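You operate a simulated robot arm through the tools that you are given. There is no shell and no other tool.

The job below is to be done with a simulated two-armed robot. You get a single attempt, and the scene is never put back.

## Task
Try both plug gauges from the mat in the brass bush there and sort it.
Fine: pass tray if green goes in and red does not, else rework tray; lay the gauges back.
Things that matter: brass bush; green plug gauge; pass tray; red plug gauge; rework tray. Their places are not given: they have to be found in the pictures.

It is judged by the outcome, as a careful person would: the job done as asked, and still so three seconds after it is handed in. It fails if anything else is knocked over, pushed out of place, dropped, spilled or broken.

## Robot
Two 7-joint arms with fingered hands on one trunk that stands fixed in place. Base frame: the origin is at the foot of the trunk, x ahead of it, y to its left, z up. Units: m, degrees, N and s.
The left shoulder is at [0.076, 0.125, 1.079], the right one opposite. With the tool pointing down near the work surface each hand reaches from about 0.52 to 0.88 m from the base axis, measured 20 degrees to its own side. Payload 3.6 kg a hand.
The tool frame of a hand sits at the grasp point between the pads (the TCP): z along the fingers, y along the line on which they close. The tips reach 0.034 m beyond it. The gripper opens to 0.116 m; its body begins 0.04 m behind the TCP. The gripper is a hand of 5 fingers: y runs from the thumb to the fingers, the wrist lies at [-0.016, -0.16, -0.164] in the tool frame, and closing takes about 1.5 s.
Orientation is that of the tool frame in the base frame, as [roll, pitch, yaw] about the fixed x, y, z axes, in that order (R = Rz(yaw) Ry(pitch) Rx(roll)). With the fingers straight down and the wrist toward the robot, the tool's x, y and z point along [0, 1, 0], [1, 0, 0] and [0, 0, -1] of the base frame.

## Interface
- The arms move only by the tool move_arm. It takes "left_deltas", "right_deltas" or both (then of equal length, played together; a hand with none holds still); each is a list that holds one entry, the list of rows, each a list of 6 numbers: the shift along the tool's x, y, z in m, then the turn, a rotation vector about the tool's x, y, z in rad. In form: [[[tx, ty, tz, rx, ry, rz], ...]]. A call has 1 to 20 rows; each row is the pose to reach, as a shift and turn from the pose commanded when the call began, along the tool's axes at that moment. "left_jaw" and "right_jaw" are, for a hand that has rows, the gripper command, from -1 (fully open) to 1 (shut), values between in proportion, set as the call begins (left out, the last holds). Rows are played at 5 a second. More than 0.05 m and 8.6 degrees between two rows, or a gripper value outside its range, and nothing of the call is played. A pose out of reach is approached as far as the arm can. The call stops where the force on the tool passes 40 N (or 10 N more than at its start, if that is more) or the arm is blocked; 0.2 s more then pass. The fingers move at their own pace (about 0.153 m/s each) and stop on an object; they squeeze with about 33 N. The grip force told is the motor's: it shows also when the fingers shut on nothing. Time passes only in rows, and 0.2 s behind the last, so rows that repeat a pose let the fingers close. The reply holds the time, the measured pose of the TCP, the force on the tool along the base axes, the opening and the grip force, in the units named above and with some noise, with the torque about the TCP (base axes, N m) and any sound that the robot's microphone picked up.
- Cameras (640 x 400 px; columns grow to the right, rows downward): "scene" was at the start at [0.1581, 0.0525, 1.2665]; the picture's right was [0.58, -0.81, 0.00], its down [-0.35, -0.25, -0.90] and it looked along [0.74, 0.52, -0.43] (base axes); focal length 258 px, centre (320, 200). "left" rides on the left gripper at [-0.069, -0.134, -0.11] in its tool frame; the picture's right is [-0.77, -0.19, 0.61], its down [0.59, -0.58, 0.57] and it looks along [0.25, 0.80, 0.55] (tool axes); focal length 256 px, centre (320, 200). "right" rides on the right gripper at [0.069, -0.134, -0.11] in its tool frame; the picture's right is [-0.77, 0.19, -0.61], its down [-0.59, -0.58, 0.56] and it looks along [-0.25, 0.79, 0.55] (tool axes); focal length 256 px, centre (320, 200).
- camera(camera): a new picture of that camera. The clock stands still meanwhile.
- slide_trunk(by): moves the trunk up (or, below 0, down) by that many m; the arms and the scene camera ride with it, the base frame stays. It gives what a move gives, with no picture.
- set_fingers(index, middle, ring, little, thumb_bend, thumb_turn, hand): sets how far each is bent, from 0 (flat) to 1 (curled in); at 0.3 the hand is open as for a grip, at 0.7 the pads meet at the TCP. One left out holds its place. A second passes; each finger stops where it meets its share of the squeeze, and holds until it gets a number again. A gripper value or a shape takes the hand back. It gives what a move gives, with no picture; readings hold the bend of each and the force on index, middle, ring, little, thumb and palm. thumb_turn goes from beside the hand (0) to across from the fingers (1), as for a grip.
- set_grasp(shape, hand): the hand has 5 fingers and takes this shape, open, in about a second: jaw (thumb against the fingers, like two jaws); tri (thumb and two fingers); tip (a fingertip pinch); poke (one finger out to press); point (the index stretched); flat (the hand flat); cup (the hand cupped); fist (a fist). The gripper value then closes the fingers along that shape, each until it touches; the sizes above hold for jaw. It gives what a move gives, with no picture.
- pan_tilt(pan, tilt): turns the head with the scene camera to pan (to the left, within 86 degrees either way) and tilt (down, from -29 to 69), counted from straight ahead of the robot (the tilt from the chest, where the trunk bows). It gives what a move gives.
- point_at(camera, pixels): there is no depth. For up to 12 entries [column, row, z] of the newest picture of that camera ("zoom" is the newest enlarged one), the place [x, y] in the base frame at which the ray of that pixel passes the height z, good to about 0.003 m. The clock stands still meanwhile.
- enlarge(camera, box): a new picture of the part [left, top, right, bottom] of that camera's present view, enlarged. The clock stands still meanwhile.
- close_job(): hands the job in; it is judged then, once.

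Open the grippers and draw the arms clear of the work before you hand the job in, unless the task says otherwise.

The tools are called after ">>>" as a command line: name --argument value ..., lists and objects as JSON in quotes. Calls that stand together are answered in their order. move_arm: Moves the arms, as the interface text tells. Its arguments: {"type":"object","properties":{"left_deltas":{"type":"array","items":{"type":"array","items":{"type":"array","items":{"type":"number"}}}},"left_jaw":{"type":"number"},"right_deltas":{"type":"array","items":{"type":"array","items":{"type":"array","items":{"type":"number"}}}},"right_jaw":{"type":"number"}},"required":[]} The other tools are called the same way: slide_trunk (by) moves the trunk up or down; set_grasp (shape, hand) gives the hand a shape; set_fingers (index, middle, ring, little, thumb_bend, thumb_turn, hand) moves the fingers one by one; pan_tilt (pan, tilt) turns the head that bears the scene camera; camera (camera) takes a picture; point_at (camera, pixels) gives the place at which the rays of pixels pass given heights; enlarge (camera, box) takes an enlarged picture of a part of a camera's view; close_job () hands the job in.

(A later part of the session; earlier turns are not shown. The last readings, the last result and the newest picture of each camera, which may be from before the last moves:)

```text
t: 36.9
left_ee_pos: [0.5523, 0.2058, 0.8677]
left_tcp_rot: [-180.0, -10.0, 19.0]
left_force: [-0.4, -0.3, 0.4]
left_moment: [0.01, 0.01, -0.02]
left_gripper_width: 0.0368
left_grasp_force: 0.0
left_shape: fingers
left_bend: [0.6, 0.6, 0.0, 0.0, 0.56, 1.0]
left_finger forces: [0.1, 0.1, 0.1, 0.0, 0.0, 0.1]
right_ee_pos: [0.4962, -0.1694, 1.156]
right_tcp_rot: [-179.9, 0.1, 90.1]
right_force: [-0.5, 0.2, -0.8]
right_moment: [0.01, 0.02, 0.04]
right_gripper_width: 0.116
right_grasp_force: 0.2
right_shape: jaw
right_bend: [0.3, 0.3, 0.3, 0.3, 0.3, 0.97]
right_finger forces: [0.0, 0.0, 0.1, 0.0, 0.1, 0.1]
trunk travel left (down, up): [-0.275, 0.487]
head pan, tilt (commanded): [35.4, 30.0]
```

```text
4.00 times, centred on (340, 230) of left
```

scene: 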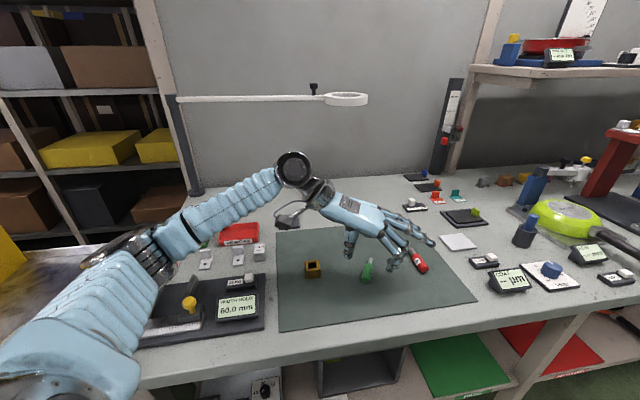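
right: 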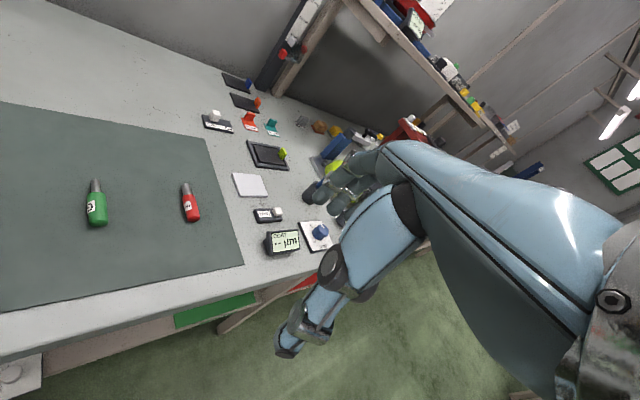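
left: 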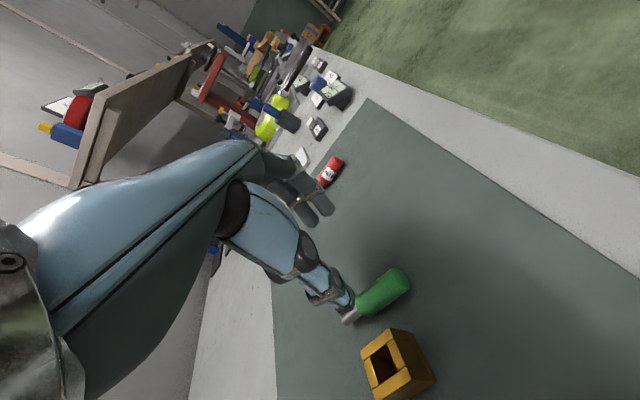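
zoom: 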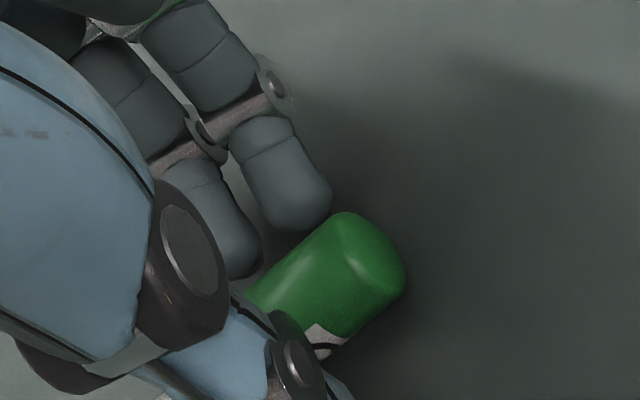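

Fingers are just right of the handle, thumb 10 mm left of it. I'll lower 4 mm so the tips reach near the mat.

>>> move_arm --left_deltas '[[[-0.0002, 0, 0.001, 0, 0, 0], [-0.0004, 0, 0.002, 0, 0, 0], [-0.0005, 0, 0.003, 0, 0, 0], [-0.0007, 0, 0.0039, 0, 0, 0]]]'

>>> enlarge --camera "scene" --box '[320, 235, 416, 295]'

```text
t: 37.9
left_ee_pos: [0.5545, 0.2047, 0.8647]
left_tcp_rot: [180.0, -10.0, 19.0]
left_force: [-0.2, 0.9, -0.5]
left_moment: [-0.01, 0.01, 0.0]
left_gripper_width: 0.0366
left_grasp_force: 0.2
left_shape: fingers
left_bend: [0.6, 0.6, 0.0, 0.0, 0.56, 1.0]
left_finger forces: [0.0, 0.0, 0.0, 0.0, 0.1, 0.0]
right_ee_pos: [0.497, -0.1691, 1.1556]
right_tcp_rot: [-180.0, 0.0, 90.0]
right_force: [-0.5, 0.8, -0.1]
right_moment: [-0.03, 0.02, 0.01]
right_gripper_width: 0.1157
right_grasp_force: 0.0
right_shape: jaw
right_bend: [0.3, 0.3, 0.3, 0.3, 0.3, 0.97]
right_finger forces: [0.0, 0.0, 0.0, 0.0, 0.0, 0.0]
trunk travel left (down, up): [-0.275, 0.487]
head pan, tilt (commanded): [35.4, 30.0]
```

```text
6.67 times, centred on (368, 265) of scene
```

zoom: 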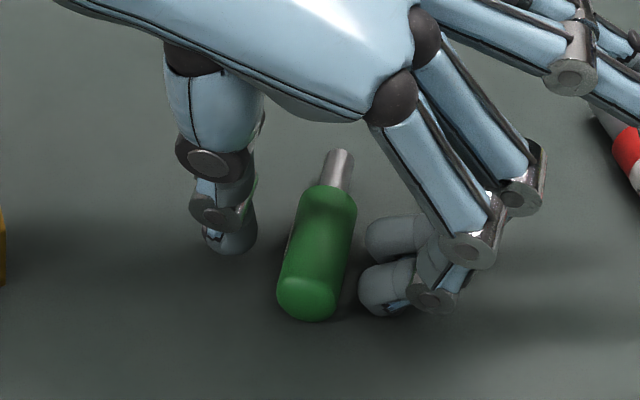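

Still no contact at z=0.8645. I'll lower another 3 mm.

>>> move_arm --left_deltas '[[[-0.0002, 0, 0.001, 0, 0, 0], [-0.0004, 0, 0.002, 0, 0, 0], [-0.0005, 0, 0.003, 0, 0, 0]]]'

```text
t: 38.7
left_ee_pos: [0.5534, 0.2043, 0.8639]
left_tcp_rot: [179.9, -10.1, 19.1]
left_force: [1.6, -0.6, 7.5]
left_moment: [-0.18, -0.06, 0.0]
left_gripper_width: 0.0368
left_grasp_force: 4.6
left_shape: fingers
left_bend: [0.6, 0.6, 0.0, 0.0, 0.56, 1.0]
left_finger forces: [7.5, 0.0, 0.1, 0.0, 0.1, 0.0]
right_ee_pos: [0.4976, -0.1694, 1.1564]
right_tcp_rot: [-180.0, -0.1, 90.0]
right_force: [0.0, -0.4, 0.7]
right_moment: [-0.02, 0.01, 0.02]
right_gripper_width: 0.1158
right_grasp_force: 0.0
right_shape: jaw
right_bend: [0.3, 0.3, 0.3, 0.3, 0.3, 0.97]
right_finger forces: [0.0, 0.0, 0.0, 0.1, 0.1, 0.0]
trunk travel left (down, up): [-0.275, 0.487]
head pan, tilt (commanded): [35.4, 30.0]
```

Index touches the mat (7.5 N), so the tips are as low as possible. I'll close gently, with thumb to 0.62 and fingers to 0.67.

>>> move_arm --left_deltas '[[[0.0002, 0, -0.001, 0, 0, 0]]]'

>>> set_fingers --hand "left" --index 0.67 --middle 0.67 --thumb_bend 0.62

>>> enlarge --camera "scene" --box '[320, 235, 416, 295]'

>>> enlarge --camera "left" --box '[260, 180, 420, 280]'

```text
t: 39.1
left_ee_pos: [0.553, 0.2042, 0.864]
left_tcp_rot: [-180.0, -10.1, 19.0]
left_force: [4.1, -0.4, 7.2]
left_moment: [-0.15, -0.12, 0.05]
left_gripper_width: 0.0365
left_grasp_force: 3.2
left_shape: fingers
left_bend: [0.6, 0.6, 0.0, 0.0, 0.56, 1.0]
left_finger forces: [7.2, 0.1, 0.1, 0.1, 0.1, 0.0]
right_ee_pos: [0.4962, -0.1697, 1.1558]
right_tcp_rot: [-180.0, 0.0, 90.0]
right_force: [0.8, -0.6, -0.6]
right_moment: [-0.03, -0.03, -0.01]
right_gripper_width: 0.1157
right_grasp_force: 0.1
right_shape: jaw
right_bend: [0.3, 0.3, 0.3, 0.3, 0.3, 0.97]
right_finger forces: [0.1, 0.1, 0.1, 0.0, 0.0, 0.1]
trunk travel left (down, up): [-0.275, 0.487]
head pan, tilt (commanded): [35.4, 30.0]
```

```text
t: 40.1
left_ee_pos: [0.554, 0.2046, 0.8628]
left_tcp_rot: [-180.0, -9.9, 19.0]
left_force: [0.1, -0.5, 0.4]
left_moment: [0.02, 0.01, -0.04]
left_gripper_width: 0.02
left_grasp_force: 1.5
left_shape: fingers
left_bend: [0.67, 0.66, 0.0, 0.0, 0.62, 1.0]
left_finger forces: [0.6, 0.8, 0.0, 0.0, 1.4, 0.0]
right_ee_pos: [0.4974, -0.1683, 1.1555]
right_tcp_rot: [180.0, 0.0, 89.9]
right_force: [1.4, 0.6, 0.1]
right_moment: [-0.01, -0.04, 0.0]
right_gripper_width: 0.1161
right_grasp_force: 0.0
right_shape: jaw
right_bend: [0.3, 0.3, 0.3, 0.3, 0.3, 0.97]
right_finger forces: [0.1, 0.0, 0.0, 0.0, 0.1, 0.1]
trunk travel left (down, up): [-0.275, 0.487]
head pan, tilt (commanded): [35.4, 30.0]
```

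```text
6.67 times, centred on (368, 265) of scene
```

zoom: 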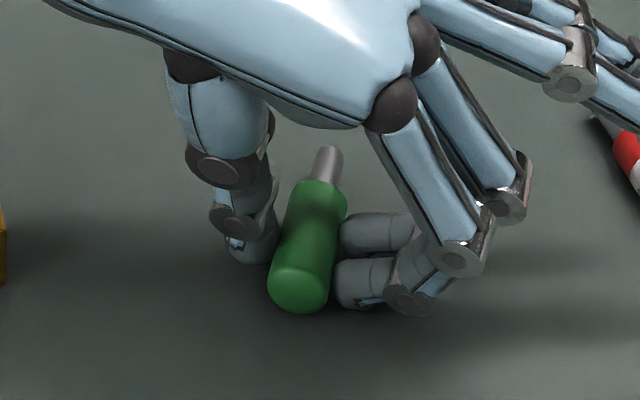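

```text
4.00 times, centred on (340, 230) of left
```

zoom: 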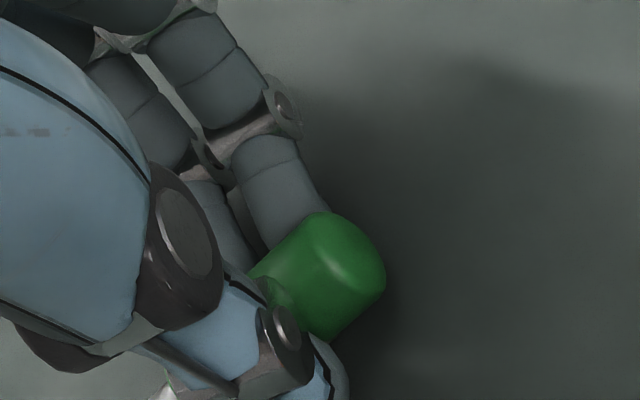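

Width reads exactly 20 mm with light even contact — the pads are at the handle's mid-height. I'll tighten in a small step.

>>> set_fingers --hand "left" --index 0.71 --middle 0.71 --thumb_bend 0.66

>>> enlarge --camera "scene" --box '[320, 235, 416, 295]'

```text
t: 41.1
left_ee_pos: [0.5539, 0.204, 0.8631]
left_tcp_rot: [-180.0, -9.9, 19.0]
left_force: [0.3, 0.0, -0.4]
left_moment: [-0.01, 0.01, 0.0]
left_gripper_width: 0.0174
left_grasp_force: 9.1
left_shape: fingers
left_bend: [0.69, 0.68, 0.0, 0.0, 0.63, 1.0]
left_finger forces: [4.4, 4.6, 0.0, 0.0, 9.3, 0.0]
right_ee_pos: [0.4964, -0.1701, 1.1564]
right_tcp_rot: [180.0, 0.1, 90.0]
right_force: [0.1, -0.1, 0.6]
right_moment: [-0.01, 0.02, 0.01]
right_gripper_width: 0.1158
right_grasp_force: 0.0
right_shape: jaw
right_bend: [0.3, 0.3, 0.3, 0.3, 0.3, 0.97]
right_finger forces: [0.0, 0.0, 0.1, 0.0, 0.1, 0.1]
trunk travel left (down, up): [-0.275, 0.487]
head pan, tilt (commanded): [35.4, 30.0]
```

```text
6.67 times, centred on (368, 265) of scene
```

zoom: 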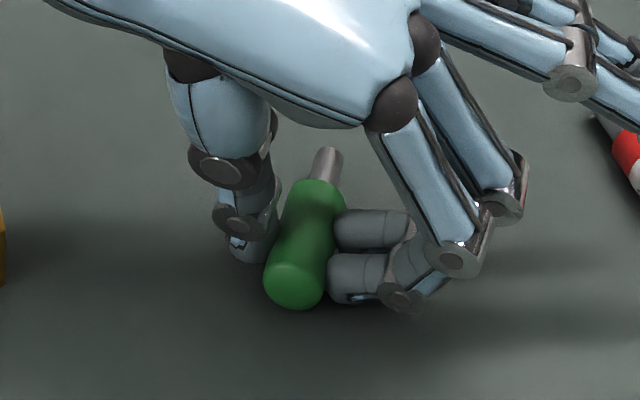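

Holding at 9 N, stable. I'll lift 8 mm as a test.

>>> move_arm --left_deltas '[[[0.0005, 0, -0.003, 0, 0, 0], [0.001, 0, -0.0059, 0, 0, 0], [0.0014, 0, -0.0079, 0, 0, 0]]]'

>>> enlarge --camera "scene" --box '[320, 235, 416, 295]'

```text
t: 41.9
left_ee_pos: [0.5535, 0.2061, 0.8715]
left_tcp_rot: [180.0, -10.0, 19.0]
left_force: [0.5, 0.4, -0.7]
left_moment: [0.03, 0.02, 0.0]
left_gripper_width: 0.0174
left_grasp_force: 8.7
left_shape: fingers
left_bend: [0.69, 0.68, 0.0, 0.0, 0.63, 1.0]
left_finger forces: [4.4, 4.4, 0.0, 0.1, 9.1, 0.1]
right_ee_pos: [0.4966, -0.1687, 1.1569]
right_tcp_rot: [-180.0, 0.0, 90.0]
right_force: [1.1, -0.3, 0.9]
right_moment: [0.03, 0.01, 0.02]
right_gripper_width: 0.1159
right_grasp_force: 0.0
right_shape: jaw
right_bend: [0.3, 0.3, 0.3, 0.3, 0.3, 0.97]
right_finger forces: [0.0, 0.1, 0.0, 0.0, 0.1, 0.0]
trunk travel left (down, up): [-0.275, 0.487]
head pan, tilt (commanded): [35.4, 30.0]
```

```text
6.67 times, centred on (368, 265) of scene
```

zoom: 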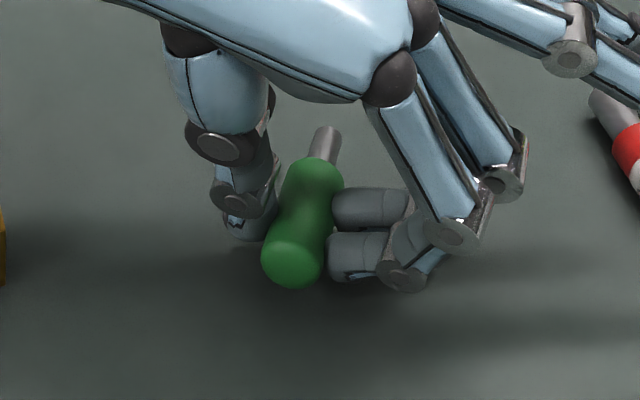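

The gauge lifts with the hand. I'll tighten one more small step while still close to the mat.

>>> set_fingers --hand "left" --index 0.74 --middle 0.74 --thumb_bend 0.69

>>> enlarge --camera "scene" --box '[320, 235, 416, 295]'

```text
t: 42.9
left_ee_pos: [0.5543, 0.2058, 0.8719]
left_tcp_rot: [-180.0, -10.0, 19.0]
left_force: [-0.8, 0.5, -0.1]
left_moment: [-0.04, 0.04, -0.01]
left_gripper_width: 0.0162
left_grasp_force: 18.4
left_shape: fingers
left_bend: [0.72, 0.72, 0.0, 0.0, 0.62, 1.0]
left_finger forces: [9.0, 9.4, 0.1, 0.0, 18.9, 0.1]
right_ee_pos: [0.4972, -0.1686, 1.1555]
right_tcp_rot: [-180.0, 0.0, 90.1]
right_force: [0.8, 0.4, -0.1]
right_moment: [-0.03, 0.01, -0.02]
right_gripper_width: 0.1156
right_grasp_force: 0.1
right_shape: jaw
right_bend: [0.3, 0.3, 0.3, 0.3, 0.3, 0.97]
right_finger forces: [0.0, 0.0, 0.0, 0.0, 0.0, 0.0]
trunk travel left (down, up): [-0.275, 0.487]
head pan, tilt (commanded): [35.4, 30.0]
```

```text
6.67 times, centred on (368, 265) of scene
```

zoom: 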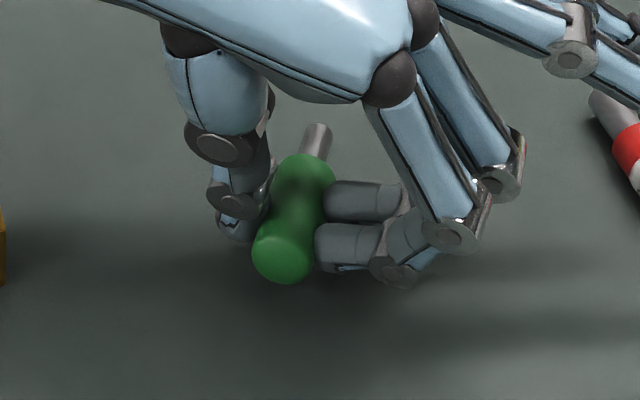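

Firm hold at 18 N. I'll lift 8 cm to z≈0.95.

>>> move_arm --left_deltas '[[[0.0035, 0, -0.0197, 0, 0, 0], [0.0069, 0, -0.0394, 0, 0, 0], [0.0104, 0, -0.0591, 0, 0, 0], [0.0139, 0, -0.0788, 0, 0, 0]]]'

>>> enlarge --camera "scene" --box '[310, 195, 406, 255]'

```text
t: 43.9
left_ee_pos: [0.5526, 0.2051, 0.9504]
left_tcp_rot: [179.9, -9.9, 19.0]
left_force: [-0.8, 0.6, -0.9]
left_moment: [-0.03, 0.04, 0.0]
left_gripper_width: 0.0166
left_grasp_force: 18.5
left_shape: fingers
left_bend: [0.72, 0.72, 0.0, 0.0, 0.62, 1.0]
left_finger forces: [9.1, 9.4, 0.0, 0.1, 18.7, 0.0]
right_ee_pos: [0.4971, -0.1689, 1.1558]
right_tcp_rot: [180.0, 0.0, 90.0]
right_force: [0.8, 0.0, -0.1]
right_moment: [0.01, -0.01, 0.03]
right_gripper_width: 0.116
right_grasp_force: 0.1
right_shape: jaw
right_bend: [0.3, 0.3, 0.3, 0.3, 0.3, 0.97]
right_finger forces: [0.1, 0.0, 0.0, 0.1, 0.0, 0.0]
trunk travel left (down, up): [-0.275, 0.487]
head pan, tilt (commanded): [35.4, 30.0]
```

```text
6.67 times, centred on (358, 225) of scene
```

zoom: 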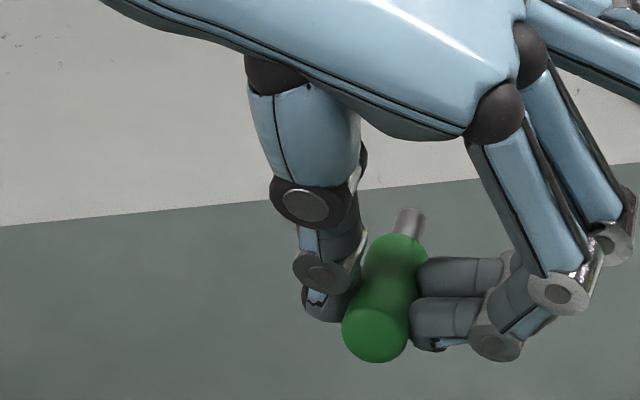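

The gauge is held well. I'll move up and over toward the bush while yawing the hand back by 71° about the vertical.

>>> move_arm --left_deltas '[[[-0.0009, -0.0119, -0.0103, 0.0215, 0, -0.1221], [-0.0018, -0.0239, -0.0206, 0.043, 0, -0.2441], [-0.0026, -0.0358, -0.0309, 0.0645, 0, -0.3662], [-0.0035, -0.0477, -0.0412, 0.086, 0, -0.4882], [-0.0044, -0.0597, -0.0516, 0.1076, 0, -0.6103], [-0.0053, -0.0716, -0.0619, 0.1291, 0, -0.7323], [-0.0062, -0.0835, -0.0722, 0.1506, 0, -0.8544], [-0.007, -0.0954, -0.0825, 0.1721, 0, -0.9764], [-0.0079, -0.1074, -0.0928, 0.1936, 0, -1.0985], [-0.0088, -0.1193, -0.1031, 0.2151, 0, -1.2205]]]'

>>> camera --camera "scene"

```text
t: 46.1
left_ee_pos: [0.4897, 0.3101, 1.0503]
left_tcp_rot: [180.0, -9.9, 90.1]
left_force: [-0.7, -0.5, -0.4]
left_moment: [-0.04, 0.0, 0.01]
left_gripper_width: 0.0164
left_grasp_force: 18.8
left_shape: fingers
left_bend: [0.72, 0.72, 0.0, 0.0, 0.62, 1.0]
left_finger forces: [9.0, 9.5, 0.1, 0.0, 18.6, 0.0]
right_ee_pos: [0.4966, -0.1696, 1.1556]
right_tcp_rot: [-179.9, 0.0, 90.0]
right_force: [-0.6, 0.3, -0.2]
right_moment: [0.04, 0.02, 0.01]
right_gripper_width: 0.1158
right_grasp_force: 0.0
right_shape: jaw
right_bend: [0.3, 0.3, 0.3, 0.3, 0.3, 0.97]
right_finger forces: [0.0, 0.0, 0.0, 0.0, 0.0, 0.1]
trunk travel left (down, up): [-0.275, 0.487]
head pan, tilt (commanded): [35.4, 30.0]
```

```text
taken
```

scene: 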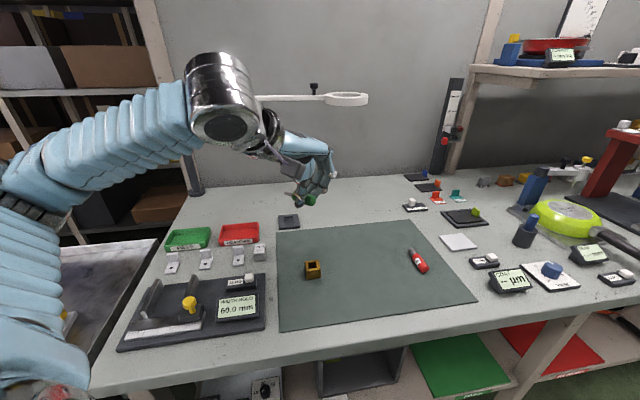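

Now I'll rotate the hand −90° about tool y so the gauge's pin points straight down.

>>> move_arm --left_deltas '[[[0, 0, 0, 0, -0.1428, 0], [0, 0, 0, 0, -0.2856, 0], [0, 0, 0, 0, -0.4284, 0], [0, 0, 0, 0, -0.5712, 0], [0, 0, 0, 0, -0.714, 0], [0, 0, 0, 0, -0.8568, 0], [0, 0, 0, 0, -0.9996, 0], [0, 0, 0, 0, -1.1424, 0], [0, 0, 0, 0, -1.2852, 0], [0, 0, 0, 0, -1.428, 0], [0, 0, 0, 0, -1.5708, 0], [0, 0, 0, 0, -1.5708, 0]]]'

>>> camera --camera "scene"

>>> camera --camera "left"

```text
t: 48.7
left_ee_pos: [0.4901, 0.3077, 1.0522]
left_tcp_rot: [179.9, 80.0, 89.9]
left_force: [0.8, 0.4, -0.4]
left_moment: [0.01, 0.02, 0.0]
left_gripper_width: 0.0166
left_grasp_force: 18.5
left_shape: fingers
left_bend: [0.72, 0.72, 0.0, 0.0, 0.62, 1.0]
left_finger forces: [9.1, 9.4, 0.0, 0.0, 18.8, 0.0]
right_ee_pos: [0.4971, -0.1688, 1.1576]
right_tcp_rot: [-180.0, 0.0, 90.0]
right_force: [-0.3, 0.7, 1.2]
right_moment: [0.04, -0.04, -0.02]
right_gripper_width: 0.1159
right_grasp_force: 0.0
right_shape: jaw
right_bend: [0.3, 0.3, 0.3, 0.3, 0.3, 0.97]
right_finger forces: [0.0, 0.0, 0.0, 0.0, 0.0, 0.0]
trunk travel left (down, up): [-0.275, 0.487]
head pan, tilt (commanded): [35.4, 30.0]
```

```text
taken
```

scene: 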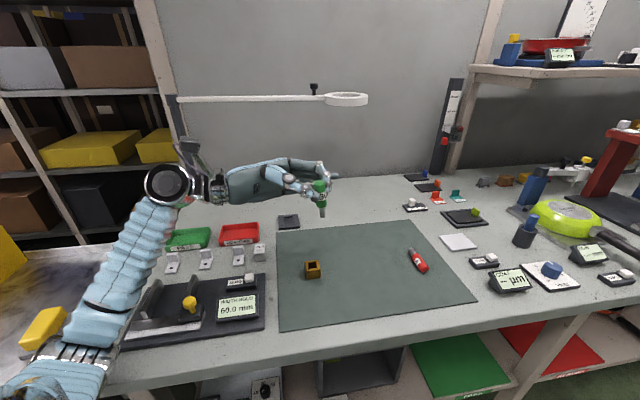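

```text
taken
```

left: 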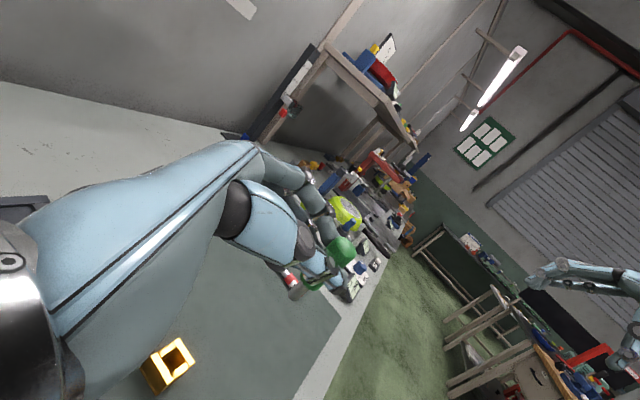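

The gauge now hangs vertically, pin down, at scene (321,200). I'll zoom in to check its uprightness and position.

>>> enlarge --camera "scene" --box '[280, 160, 360, 220]'

>>> point_at --camera "zoom" --pixels '[[320, 200, 1.0]]'

```text
6.67 times, centred on (320, 190) of scene
```

zoom: 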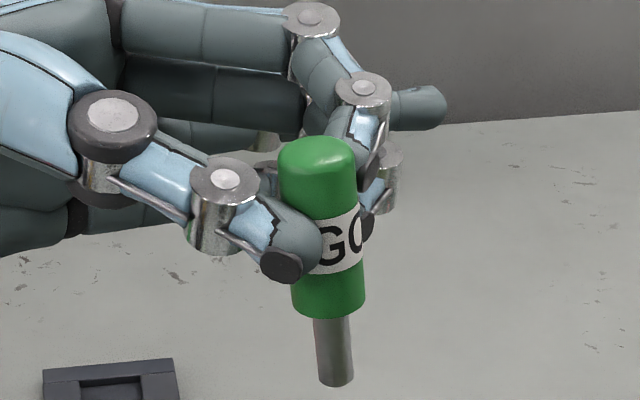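

```text
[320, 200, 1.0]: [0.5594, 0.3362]
```

The gauge leans about 5° in this image plane (tip to the right). I'll check the lean from the left camera too.

>>> enlarge --camera "left" --box '[270, 210, 398, 310]'

```text
4.00 times, centred on (334, 260) of left
```

zoom: 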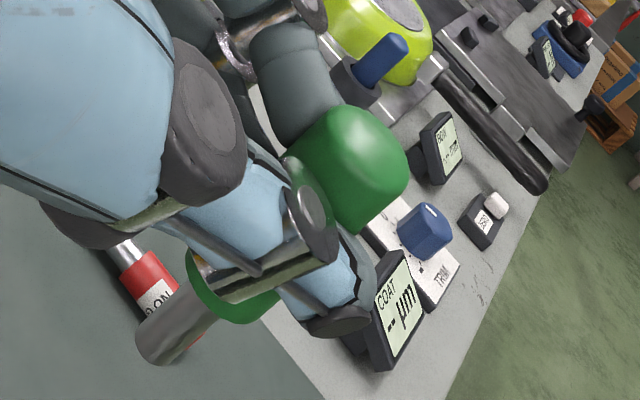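

Triangulating the end and tip gives a lean of about 5°, tip toward −y. I'll verify with the calibrated point_at for tip and end.

>>> point_at --camera "scene" --pixels '[[330.4, 217, 0.995], [330.4, 217, 1.005], [327.5, 183, 1.06], [327.5, 183, 1.07], [329.3, 204.5, 1.02]]'

>>> point_at --camera "left" --pixels '[[309.5, 296.25, 0.995], [309.5, 296.25, 1.005], [357.5, 251.25, 1.06], [357.5, 251.25, 1.07]]'

```text
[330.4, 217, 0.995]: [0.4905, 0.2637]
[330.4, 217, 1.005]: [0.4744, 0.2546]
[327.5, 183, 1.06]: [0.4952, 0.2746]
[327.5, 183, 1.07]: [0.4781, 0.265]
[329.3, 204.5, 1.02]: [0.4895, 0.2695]
```

```text
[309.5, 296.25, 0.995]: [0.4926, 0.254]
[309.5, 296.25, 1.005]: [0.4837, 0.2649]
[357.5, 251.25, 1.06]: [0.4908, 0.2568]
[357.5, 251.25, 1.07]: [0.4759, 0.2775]
```

Both views agree the tip is near (0.4855, 0.259, 1.00) and leans about 5°. I'll correct the lean and lower the tip to about 3 cm above the bush.

>>> move_arm --left_deltas '[[[0.0291, 0.0007, -0.0054, 0.001, 0.0208, -0.0055], [0.0583, 0.0013, -0.0108, 0.002, 0.0415, -0.011], [0.0874, 0.002, -0.0161, 0.003, 0.0623, -0.0165], [0.1165, 0.0026, -0.0215, 0.004, 0.083, -0.022], [0.1165, 0.0026, -0.0215, 0.004, 0.083, -0.022]]]'

>>> camera --camera "scene"

>>> enlarge --camera "scene" --box '[264, 220, 360, 290]'

>>> camera --camera "left"

```text
t: 49.9
left_ee_pos: [0.4928, 0.3494, 0.9383]
left_tcp_rot: [-174.9, 75.2, 94.9]
left_force: [-0.7, -0.8, -0.3]
left_moment: [0.01, -0.02, -0.02]
left_gripper_width: 0.0165
left_grasp_force: 18.5
left_shape: fingers
left_bend: [0.72, 0.72, 0.0, 0.0, 0.62, 1.0]
left_finger forces: [9.1, 9.2, 0.1, 0.0, 18.8, 0.0]
right_ee_pos: [0.4973, -0.1692, 1.157]
right_tcp_rot: [180.0, 0.0, 90.1]
right_force: [-0.1, -0.2, -0.7]
right_moment: [0.01, 0.01, 0.0]
right_gripper_width: 0.1159
right_grasp_force: 0.0
right_shape: jaw
right_bend: [0.3, 0.3, 0.3, 0.3, 0.3, 0.97]
right_finger forces: [0.0, 0.0, 0.1, 0.0, 0.1, 0.0]
trunk travel left (down, up): [-0.275, 0.487]
head pan, tilt (commanded): [35.4, 30.0]
```

```text
taken
```

scene: 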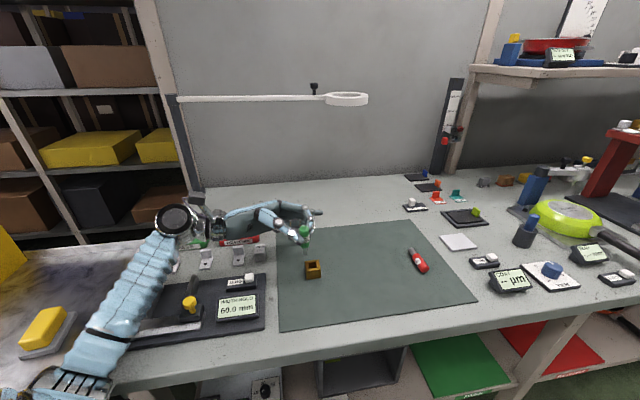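

```text
5.71 times, centred on (312, 255) of scene
```

zoom: 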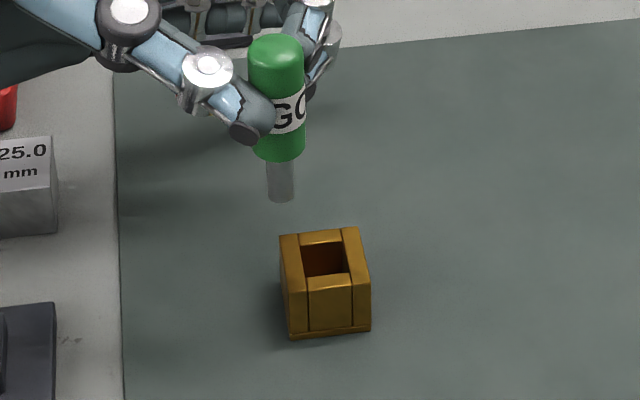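

```text
taken
```

left: 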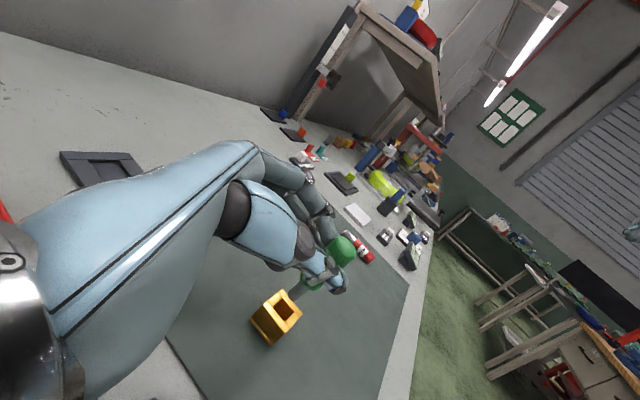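

The gauge is now plumb laterally; the tip at zoom (281,200) must go about 16 mm along the picture's right to line up with the hole at (325,262). I'll zoom the left view for the other direction.

>>> enlarge --camera "left" --box '[230, 220, 374, 350]'

>>> point_at --camera "zoom" --pixels '[[320, 200, 0.855]]'

```text
3.08 times, centred on (302, 285) of left
```

zoom: 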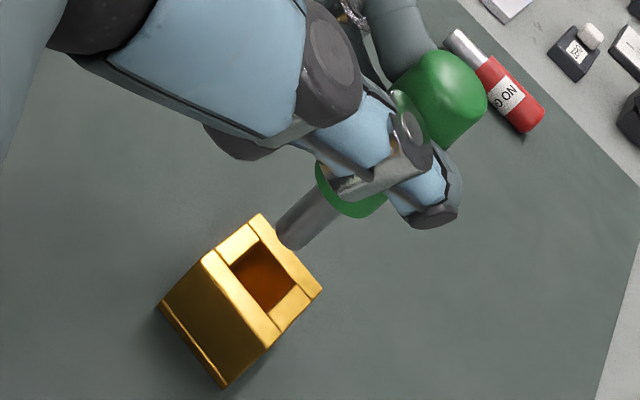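

```text
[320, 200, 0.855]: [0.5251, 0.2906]
```

I'll use point_at on both views for the hole centre and the pin tip, to compute the relative offset.

>>> point_at --camera "zoom" --pixels '[[272, 278, 0.855], [272, 278, 0.855], [289, 237, 0.87], [289, 237, 0.88], [289, 237, 0.89], [205, 258, 0.855], [262, 214, 0.855], [322, 288, 0.855], [269, 346, 0.855]]'

>>> point_at --camera "scene" --pixels '[[320.9, 265.9, 0.855], [320.9, 265.9, 0.855], [313.2, 254.9, 0.87], [313.2, 254.9, 0.88], [313.2, 254.9, 0.89]]'

```text
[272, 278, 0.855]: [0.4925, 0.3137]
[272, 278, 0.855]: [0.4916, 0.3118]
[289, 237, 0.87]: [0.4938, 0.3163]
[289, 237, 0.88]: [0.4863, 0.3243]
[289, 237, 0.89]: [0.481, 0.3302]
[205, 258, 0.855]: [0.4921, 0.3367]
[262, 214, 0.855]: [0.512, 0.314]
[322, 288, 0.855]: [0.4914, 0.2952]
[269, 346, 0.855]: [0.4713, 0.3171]
```

```text
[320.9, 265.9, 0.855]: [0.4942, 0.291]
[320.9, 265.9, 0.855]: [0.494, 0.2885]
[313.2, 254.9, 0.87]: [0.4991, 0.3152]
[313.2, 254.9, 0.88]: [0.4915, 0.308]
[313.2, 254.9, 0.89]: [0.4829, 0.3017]
```

My zoom-to-picture conversion was off for non-16:10 boxes, so I'll take a correctly proportioned zoom and query it directly.

>>> enlarge --camera "scene" --box '[264, 225, 360, 285]'

>>> point_at --camera "scene" --pixels '[[312.9, 265.9, 0.855], [312.9, 265.9, 0.855], [305.2, 255, 0.87], [305.2, 255, 0.88], [305.2, 255, 0.89]]'

```text
6.67 times, centred on (312, 255) of scene
```

zoom: 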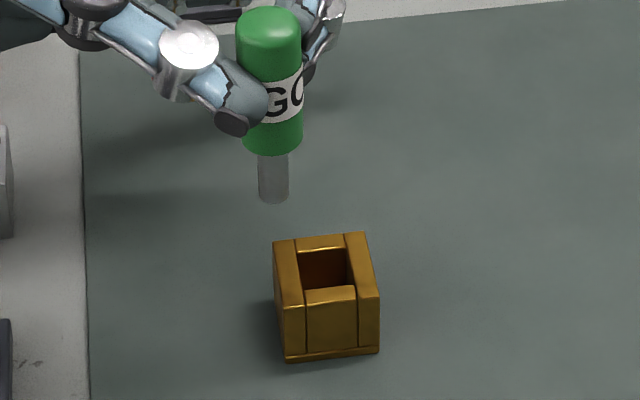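

```text
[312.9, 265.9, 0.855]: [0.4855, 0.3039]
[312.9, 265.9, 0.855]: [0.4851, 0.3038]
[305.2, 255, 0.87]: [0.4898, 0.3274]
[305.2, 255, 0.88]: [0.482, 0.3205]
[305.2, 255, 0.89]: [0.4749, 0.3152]
```

The rays now agree: tip at about (0.479, 0.318, 0.885), hole at (0.486, 0.3045). I'll also check the handle's end to verify the gauge's lean in depth.

>>> point_at --camera "scene" --pixels '[[304.2, 228.3, 0.94], [304.2, 228.3, 0.95], [304.2, 228.3, 0.96]]'

>>> point_at --camera "left" --pixels '[[344.2, 250.9, 0.94], [344.2, 250.9, 0.95], [344.2, 250.9, 0.96]]'

>>> enlarge --camera "left" --box '[262, 230, 358, 290]'

```text
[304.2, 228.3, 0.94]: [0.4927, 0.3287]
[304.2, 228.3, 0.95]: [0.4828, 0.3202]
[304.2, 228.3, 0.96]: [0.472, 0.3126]
```

```text
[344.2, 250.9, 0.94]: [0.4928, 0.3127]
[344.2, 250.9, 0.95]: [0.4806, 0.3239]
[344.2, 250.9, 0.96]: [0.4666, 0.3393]
```

```text
6.67 times, centred on (310, 260) of left
```

zoom: 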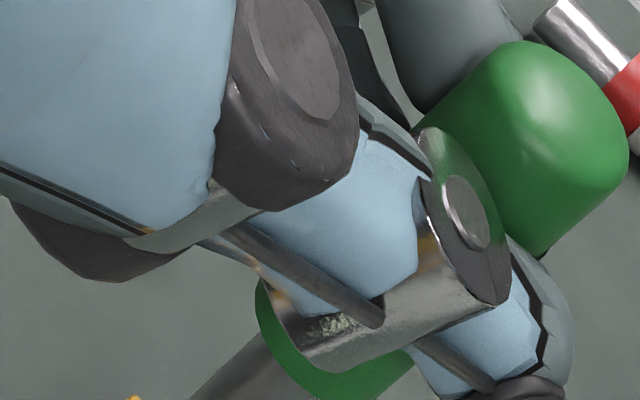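

The gauge is within about 2° of vertical. I'll move the tip over the hole centre, 5 mm above the bush top.

>>> move_arm --left_deltas '[[[-0.0037, 0.007, 0.0133, 0, 0, 0], [0.006, 0.0072, 0.0159, 0, 0, 0], [0.0157, 0.0075, 0.0184, 0, 0, 0], [0.0157, 0.0075, 0.0184, 0, 0, 0]]]'

>>> enlarge --camera "scene" --box '[272, 235, 352, 285]'

>>> enlarge --camera "left" --box '[222, 250, 350, 330]'

```text
t: 50.9
left_ee_pos: [0.5, 0.3364, 0.921]
left_tcp_rot: [-175.2, 75.0, 94.6]
left_force: [0.3, -0.1, -0.1]
left_moment: [0.01, -0.03, 0.03]
left_gripper_width: 0.0166
left_grasp_force: 19.2
left_shape: fingers
left_bend: [0.72, 0.72, 0.0, 0.0, 0.62, 1.0]
left_finger forces: [9.2, 9.3, 0.0, 0.1, 18.7, 0.0]
right_ee_pos: [0.4968, -0.1691, 1.1572]
right_tcp_rot: [180.0, 0.0, 90.0]
right_force: [1.0, 0.7, -0.2]
right_moment: [-0.02, -0.01, -0.05]
right_gripper_width: 0.1157
right_grasp_force: 0.0
right_shape: jaw
right_bend: [0.3, 0.3, 0.3, 0.3, 0.3, 0.97]
right_finger forces: [0.0, 0.0, 0.1, 0.1, 0.0, 0.1]
trunk travel left (down, up): [-0.275, 0.487]
head pan, tilt (commanded): [35.4, 30.0]
```

```text
8.00 times, centred on (312, 260) of scene
```

zoom: 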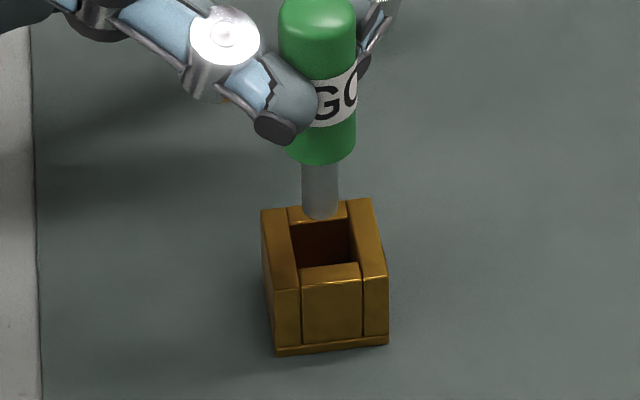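

```text
5.00 times, centred on (286, 290) of left
```

zoom: 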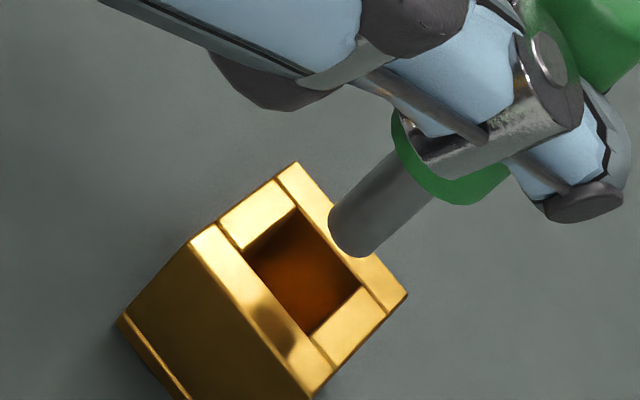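

Solving both views, the tip is about 12 mm above the bush and 2 mm short in x. I'll shift +2 mm in x and descend 10 mm.

>>> move_arm --left_deltas '[[[0.0024, 0.0021, 0.0006, 0, 0, 0], [0.0048, 0.0021, 0.0013, 0, 0, 0], [0.0073, 0.0022, 0.0019, 0, 0, 0], [0.0097, 0.0022, 0.0025, 0, 0, 0]]]'

>>> enlarge --camera "scene" --box '[272, 235, 352, 285]'

>>> enlarge --camera "left" --box '[222, 250, 350, 330]'

```text
t: 51.9
left_ee_pos: [0.5014, 0.3345, 0.9156]
left_tcp_rot: [-176.3, 74.5, 93.6]
left_force: [0.3, 0.5, -1.0]
left_moment: [0.02, -0.04, -0.02]
left_gripper_width: 0.0164
left_grasp_force: 19.0
left_shape: fingers
left_bend: [0.72, 0.72, 0.0, 0.0, 0.62, 1.0]
left_finger forces: [9.2, 9.4, 0.0, 0.0, 18.6, 0.0]
right_ee_pos: [0.4954, -0.1727, 1.1571]
right_tcp_rot: [180.0, -0.1, 90.1]
right_force: [-0.4, 0.1, -0.4]
right_moment: [0.0, -0.03, -0.01]
right_gripper_width: 0.1161
right_grasp_force: 0.0
right_shape: jaw
right_bend: [0.3, 0.3, 0.3, 0.3, 0.3, 0.97]
right_finger forces: [0.0, 0.0, 0.0, 0.0, 0.0, 0.0]
trunk travel left (down, up): [-0.275, 0.487]
head pan, tilt (commanded): [35.4, 30.0]
```

```text
8.00 times, centred on (312, 260) of scene
```

zoom: 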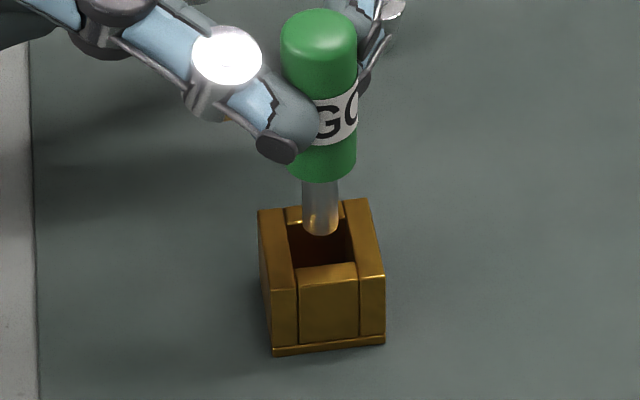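

```text
5.00 times, centred on (286, 290) of left
```

zoom: 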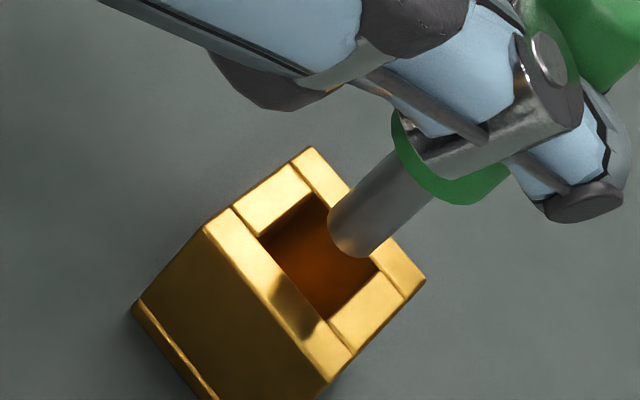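

The tip is now about 7 mm above the hole and within 2 mm of its centre, but the arm is near a reach limit (z fell only 5 mm). I'll try lowering the trunk by 5 mm, which carries the arm straight down.

>>> slide_trunk --by -0.005

>>> enlarge --camera "scene" --box '[272, 235, 352, 285]'

>>> enlarge --camera "left" --box '[222, 250, 350, 330]'

```text
t: 52.4
left_ee_pos: [0.5025, 0.332, 0.9118]
left_tcp_rot: [-176.4, 74.1, 93.5]
left_force: [0.0, 0.0, -0.5]
left_moment: [0.0, 0.0, 0.01]
left_gripper_width: 0.0163
left_grasp_force: 18.2
left_shape: fingers
left_bend: [0.72, 0.72, 0.0, 0.0, 0.62, 1.0]
left_finger forces: [9.1, 9.4, 0.0, 0.0, 18.7, 0.0]
right_ee_pos: [0.498, -0.1761, 1.1469]
right_tcp_rot: [180.0, -0.4, 90.0]
right_force: [0.1, -0.2, 0.4]
right_moment: [-0.01, -0.02, -0.02]
right_gripper_width: 0.1159
right_grasp_force: 0.1
right_shape: jaw
right_bend: [0.3, 0.3, 0.3, 0.3, 0.3, 0.97]
right_finger forces: [0.0, 0.0, 0.0, 0.1, 0.1, 0.0]
trunk travel left (down, up): [-0.27, 0.492]
head pan, tilt (commanded): [35.4, 30.0]
```

```text
8.00 times, centred on (312, 260) of scene
```

zoom: 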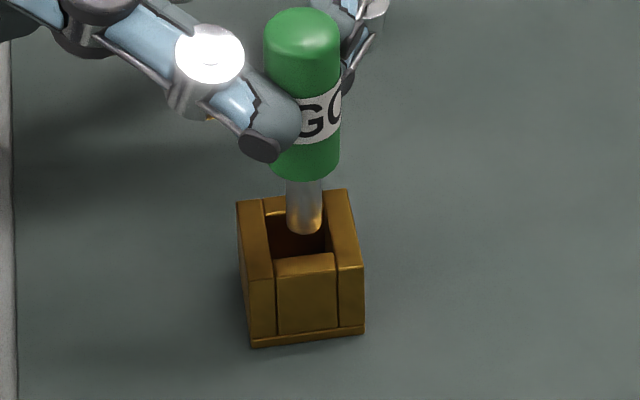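

```text
5.00 times, centred on (286, 290) of left
```

zoom: 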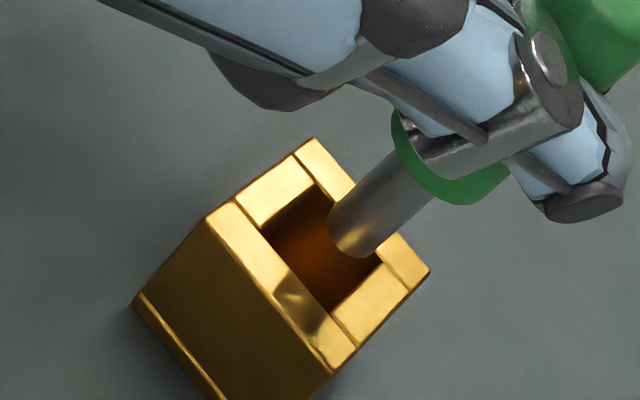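

The pin tip appears right at the hole mouth. The torso seems to have shifted slightly, so I'll check the full picture for anything blocking the arm.

>>> camera --camera "scene"

>>> camera --camera "right"

```text
taken
```

scene: 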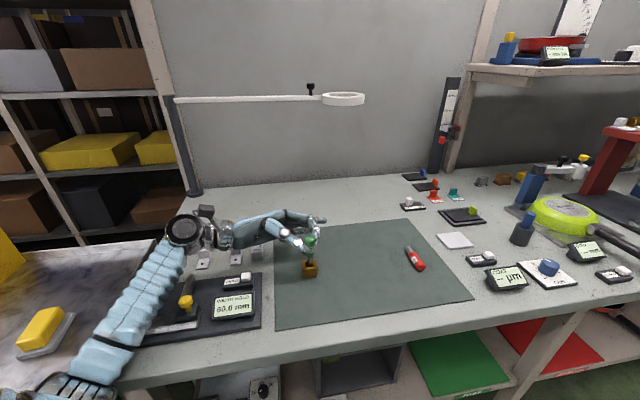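

```text
taken
```

right: 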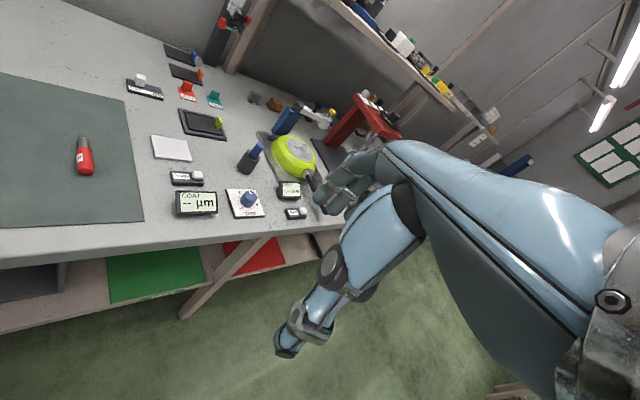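

The gauge display seems to read differently, so I'll zoom in on the measuring device and the arm near it.

>>> enlarge --camera "scene" --box '[60, 190, 300, 340]'

>>> enlarge --camera "scene" --box '[130, 255, 274, 345]'

```text
2.67 times, centred on (180, 265) of scene
```

zoom: 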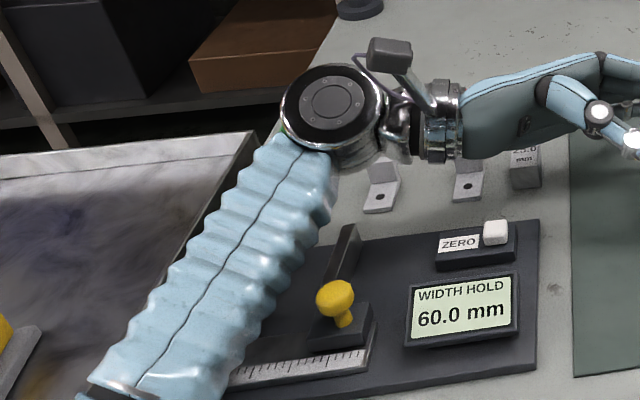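

```text
4.44 times, centred on (202, 300) of scene
```

zoom: 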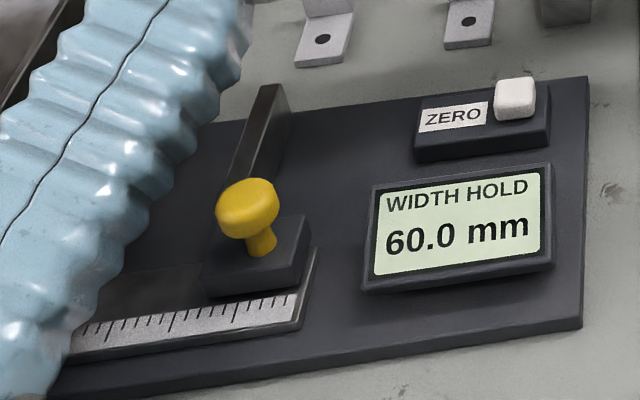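

The display is unchanged, but the torso tilt hints that my left elbow or forearm is pressing on something. I'll undo the trunk move and look down at the elbow area.

>>> slide_trunk --by 0.01

>>> pan_tilt --pan 62 --tilt 50

>>> camera --camera "scene"

```text
t: 53.0
left_ee_pos: [0.5004, 0.3376, 0.911]
left_tcp_rot: [-173.7, 75.3, 96.3]
left_force: [0.4, -0.6, -0.7]
left_moment: [0.02, 0.0, 0.01]
left_gripper_width: 0.0168
left_grasp_force: 18.4
left_shape: fingers
left_bend: [0.72, 0.72, 0.0, 0.0, 0.62, 1.0]
left_finger forces: [9.3, 9.5, 0.0, 0.0, 18.7, 0.0]
right_ee_pos: [0.4979, -0.1693, 1.156]
right_tcp_rot: [-179.8, -0.1, 90.1]
right_force: [-0.1, 0.5, -0.4]
right_moment: [0.0, 0.02, 0.01]
right_gripper_width: 0.116
right_grasp_force: 0.0
right_shape: jaw
right_bend: [0.3, 0.3, 0.3, 0.3, 0.3, 0.97]
right_finger forces: [0.0, 0.0, 0.1, 0.0, 0.0, 0.1]
trunk travel left (down, up): [-0.28, 0.482]
head pan, tilt (commanded): [35.4, 30.0]
```

```text
t: 53.9
left_ee_pos: [0.5021, 0.3381, 0.9155]
left_tcp_rot: [-175.0, 75.2, 94.8]
left_force: [-0.2, -0.5, -1.4]
left_moment: [0.04, -0.06, -0.01]
left_gripper_width: 0.0165
left_grasp_force: 18.4
left_shape: fingers
left_bend: [0.72, 0.72, 0.0, 0.0, 0.62, 1.0]
left_finger forces: [9.2, 9.4, 0.1, 0.0, 18.7, 0.0]
right_ee_pos: [0.4977, -0.1692, 1.1563]
right_tcp_rot: [-180.0, 0.0, 90.0]
right_force: [-0.2, 0.5, 0.2]
right_moment: [-0.01, -0.02, -0.01]
right_gripper_width: 0.1158
right_grasp_force: 0.0
right_shape: jaw
right_bend: [0.3, 0.3, 0.3, 0.3, 0.3, 0.97]
right_finger forces: [0.0, 0.1, 0.0, 0.1, 0.1, 0.0]
trunk travel left (down, up): [-0.28, 0.482]
head pan, tilt (commanded): [62.0, 50.0]
```

```text
taken
```

scene: 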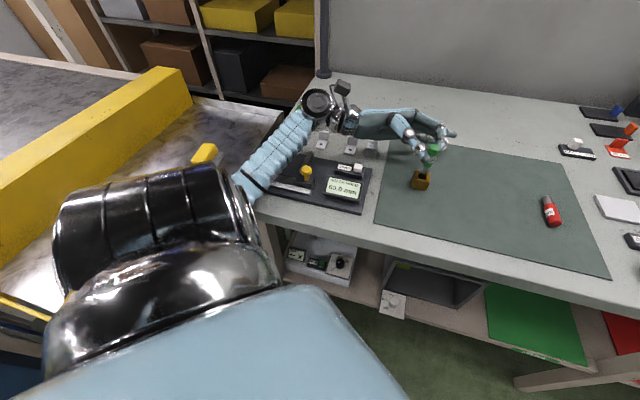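

The torso and right hand have settled back. I'll zoom on the forearm near the measuring device to judge clearance.

>>> enlarge --camera "scene" --box '[216, 70, 408, 230]'

>>> enlarge --camera "scene" --box '[380, 120, 476, 200]'

```text
2.50 times, centred on (312, 150) of scene
```

zoom: 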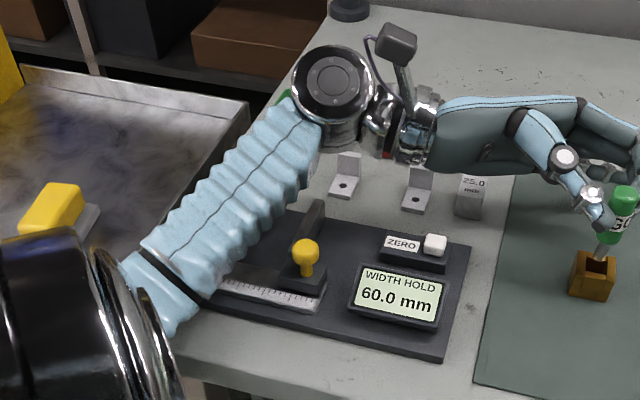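

```text
5.00 times, centred on (428, 160) of scene
```

zoom: 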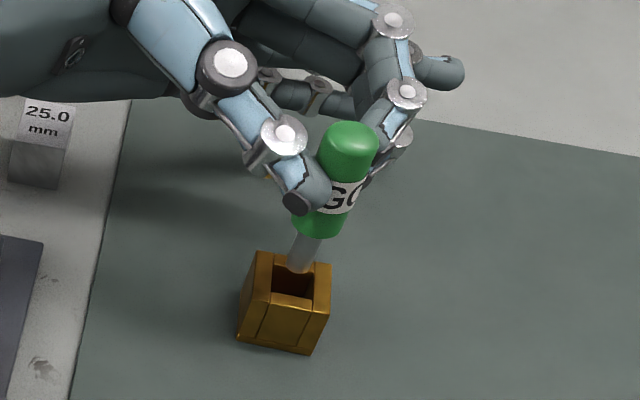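

I'll hold for a second without moving to see whether the arm settles to its commanded pose.

>>> move_arm --left_deltas '[[[0, 0, 0, 0, 0, 0], [0, 0, 0, 0, 0, 0], [0, 0, 0, 0, 0, 0], [0, 0, 0, 0, 0, 0]]]'

```text
t: 54.9
left_ee_pos: [0.5016, 0.337, 0.915]
left_tcp_rot: [-175.6, 75.0, 94.3]
left_force: [0.6, -0.2, -0.4]
left_moment: [0.01, 0.0, -0.02]
left_gripper_width: 0.0165
left_grasp_force: 18.5
left_shape: fingers
left_bend: [0.72, 0.72, 0.0, 0.0, 0.62, 1.0]
left_finger forces: [9.2, 9.4, 0.0, 0.1, 18.7, 0.0]
right_ee_pos: [0.4971, -0.1696, 1.1575]
right_tcp_rot: [180.0, 0.0, 90.0]
right_force: [0.1, -0.8, 0.5]
right_moment: [-0.02, 0.01, -0.01]
right_gripper_width: 0.1159
right_grasp_force: 0.1
right_shape: jaw
right_bend: [0.3, 0.3, 0.3, 0.3, 0.3, 0.97]
right_finger forces: [0.0, 0.0, 0.0, 0.1, 0.0, 0.0]
trunk travel left (down, up): [-0.28, 0.482]
head pan, tilt (commanded): [62.0, 50.0]
```

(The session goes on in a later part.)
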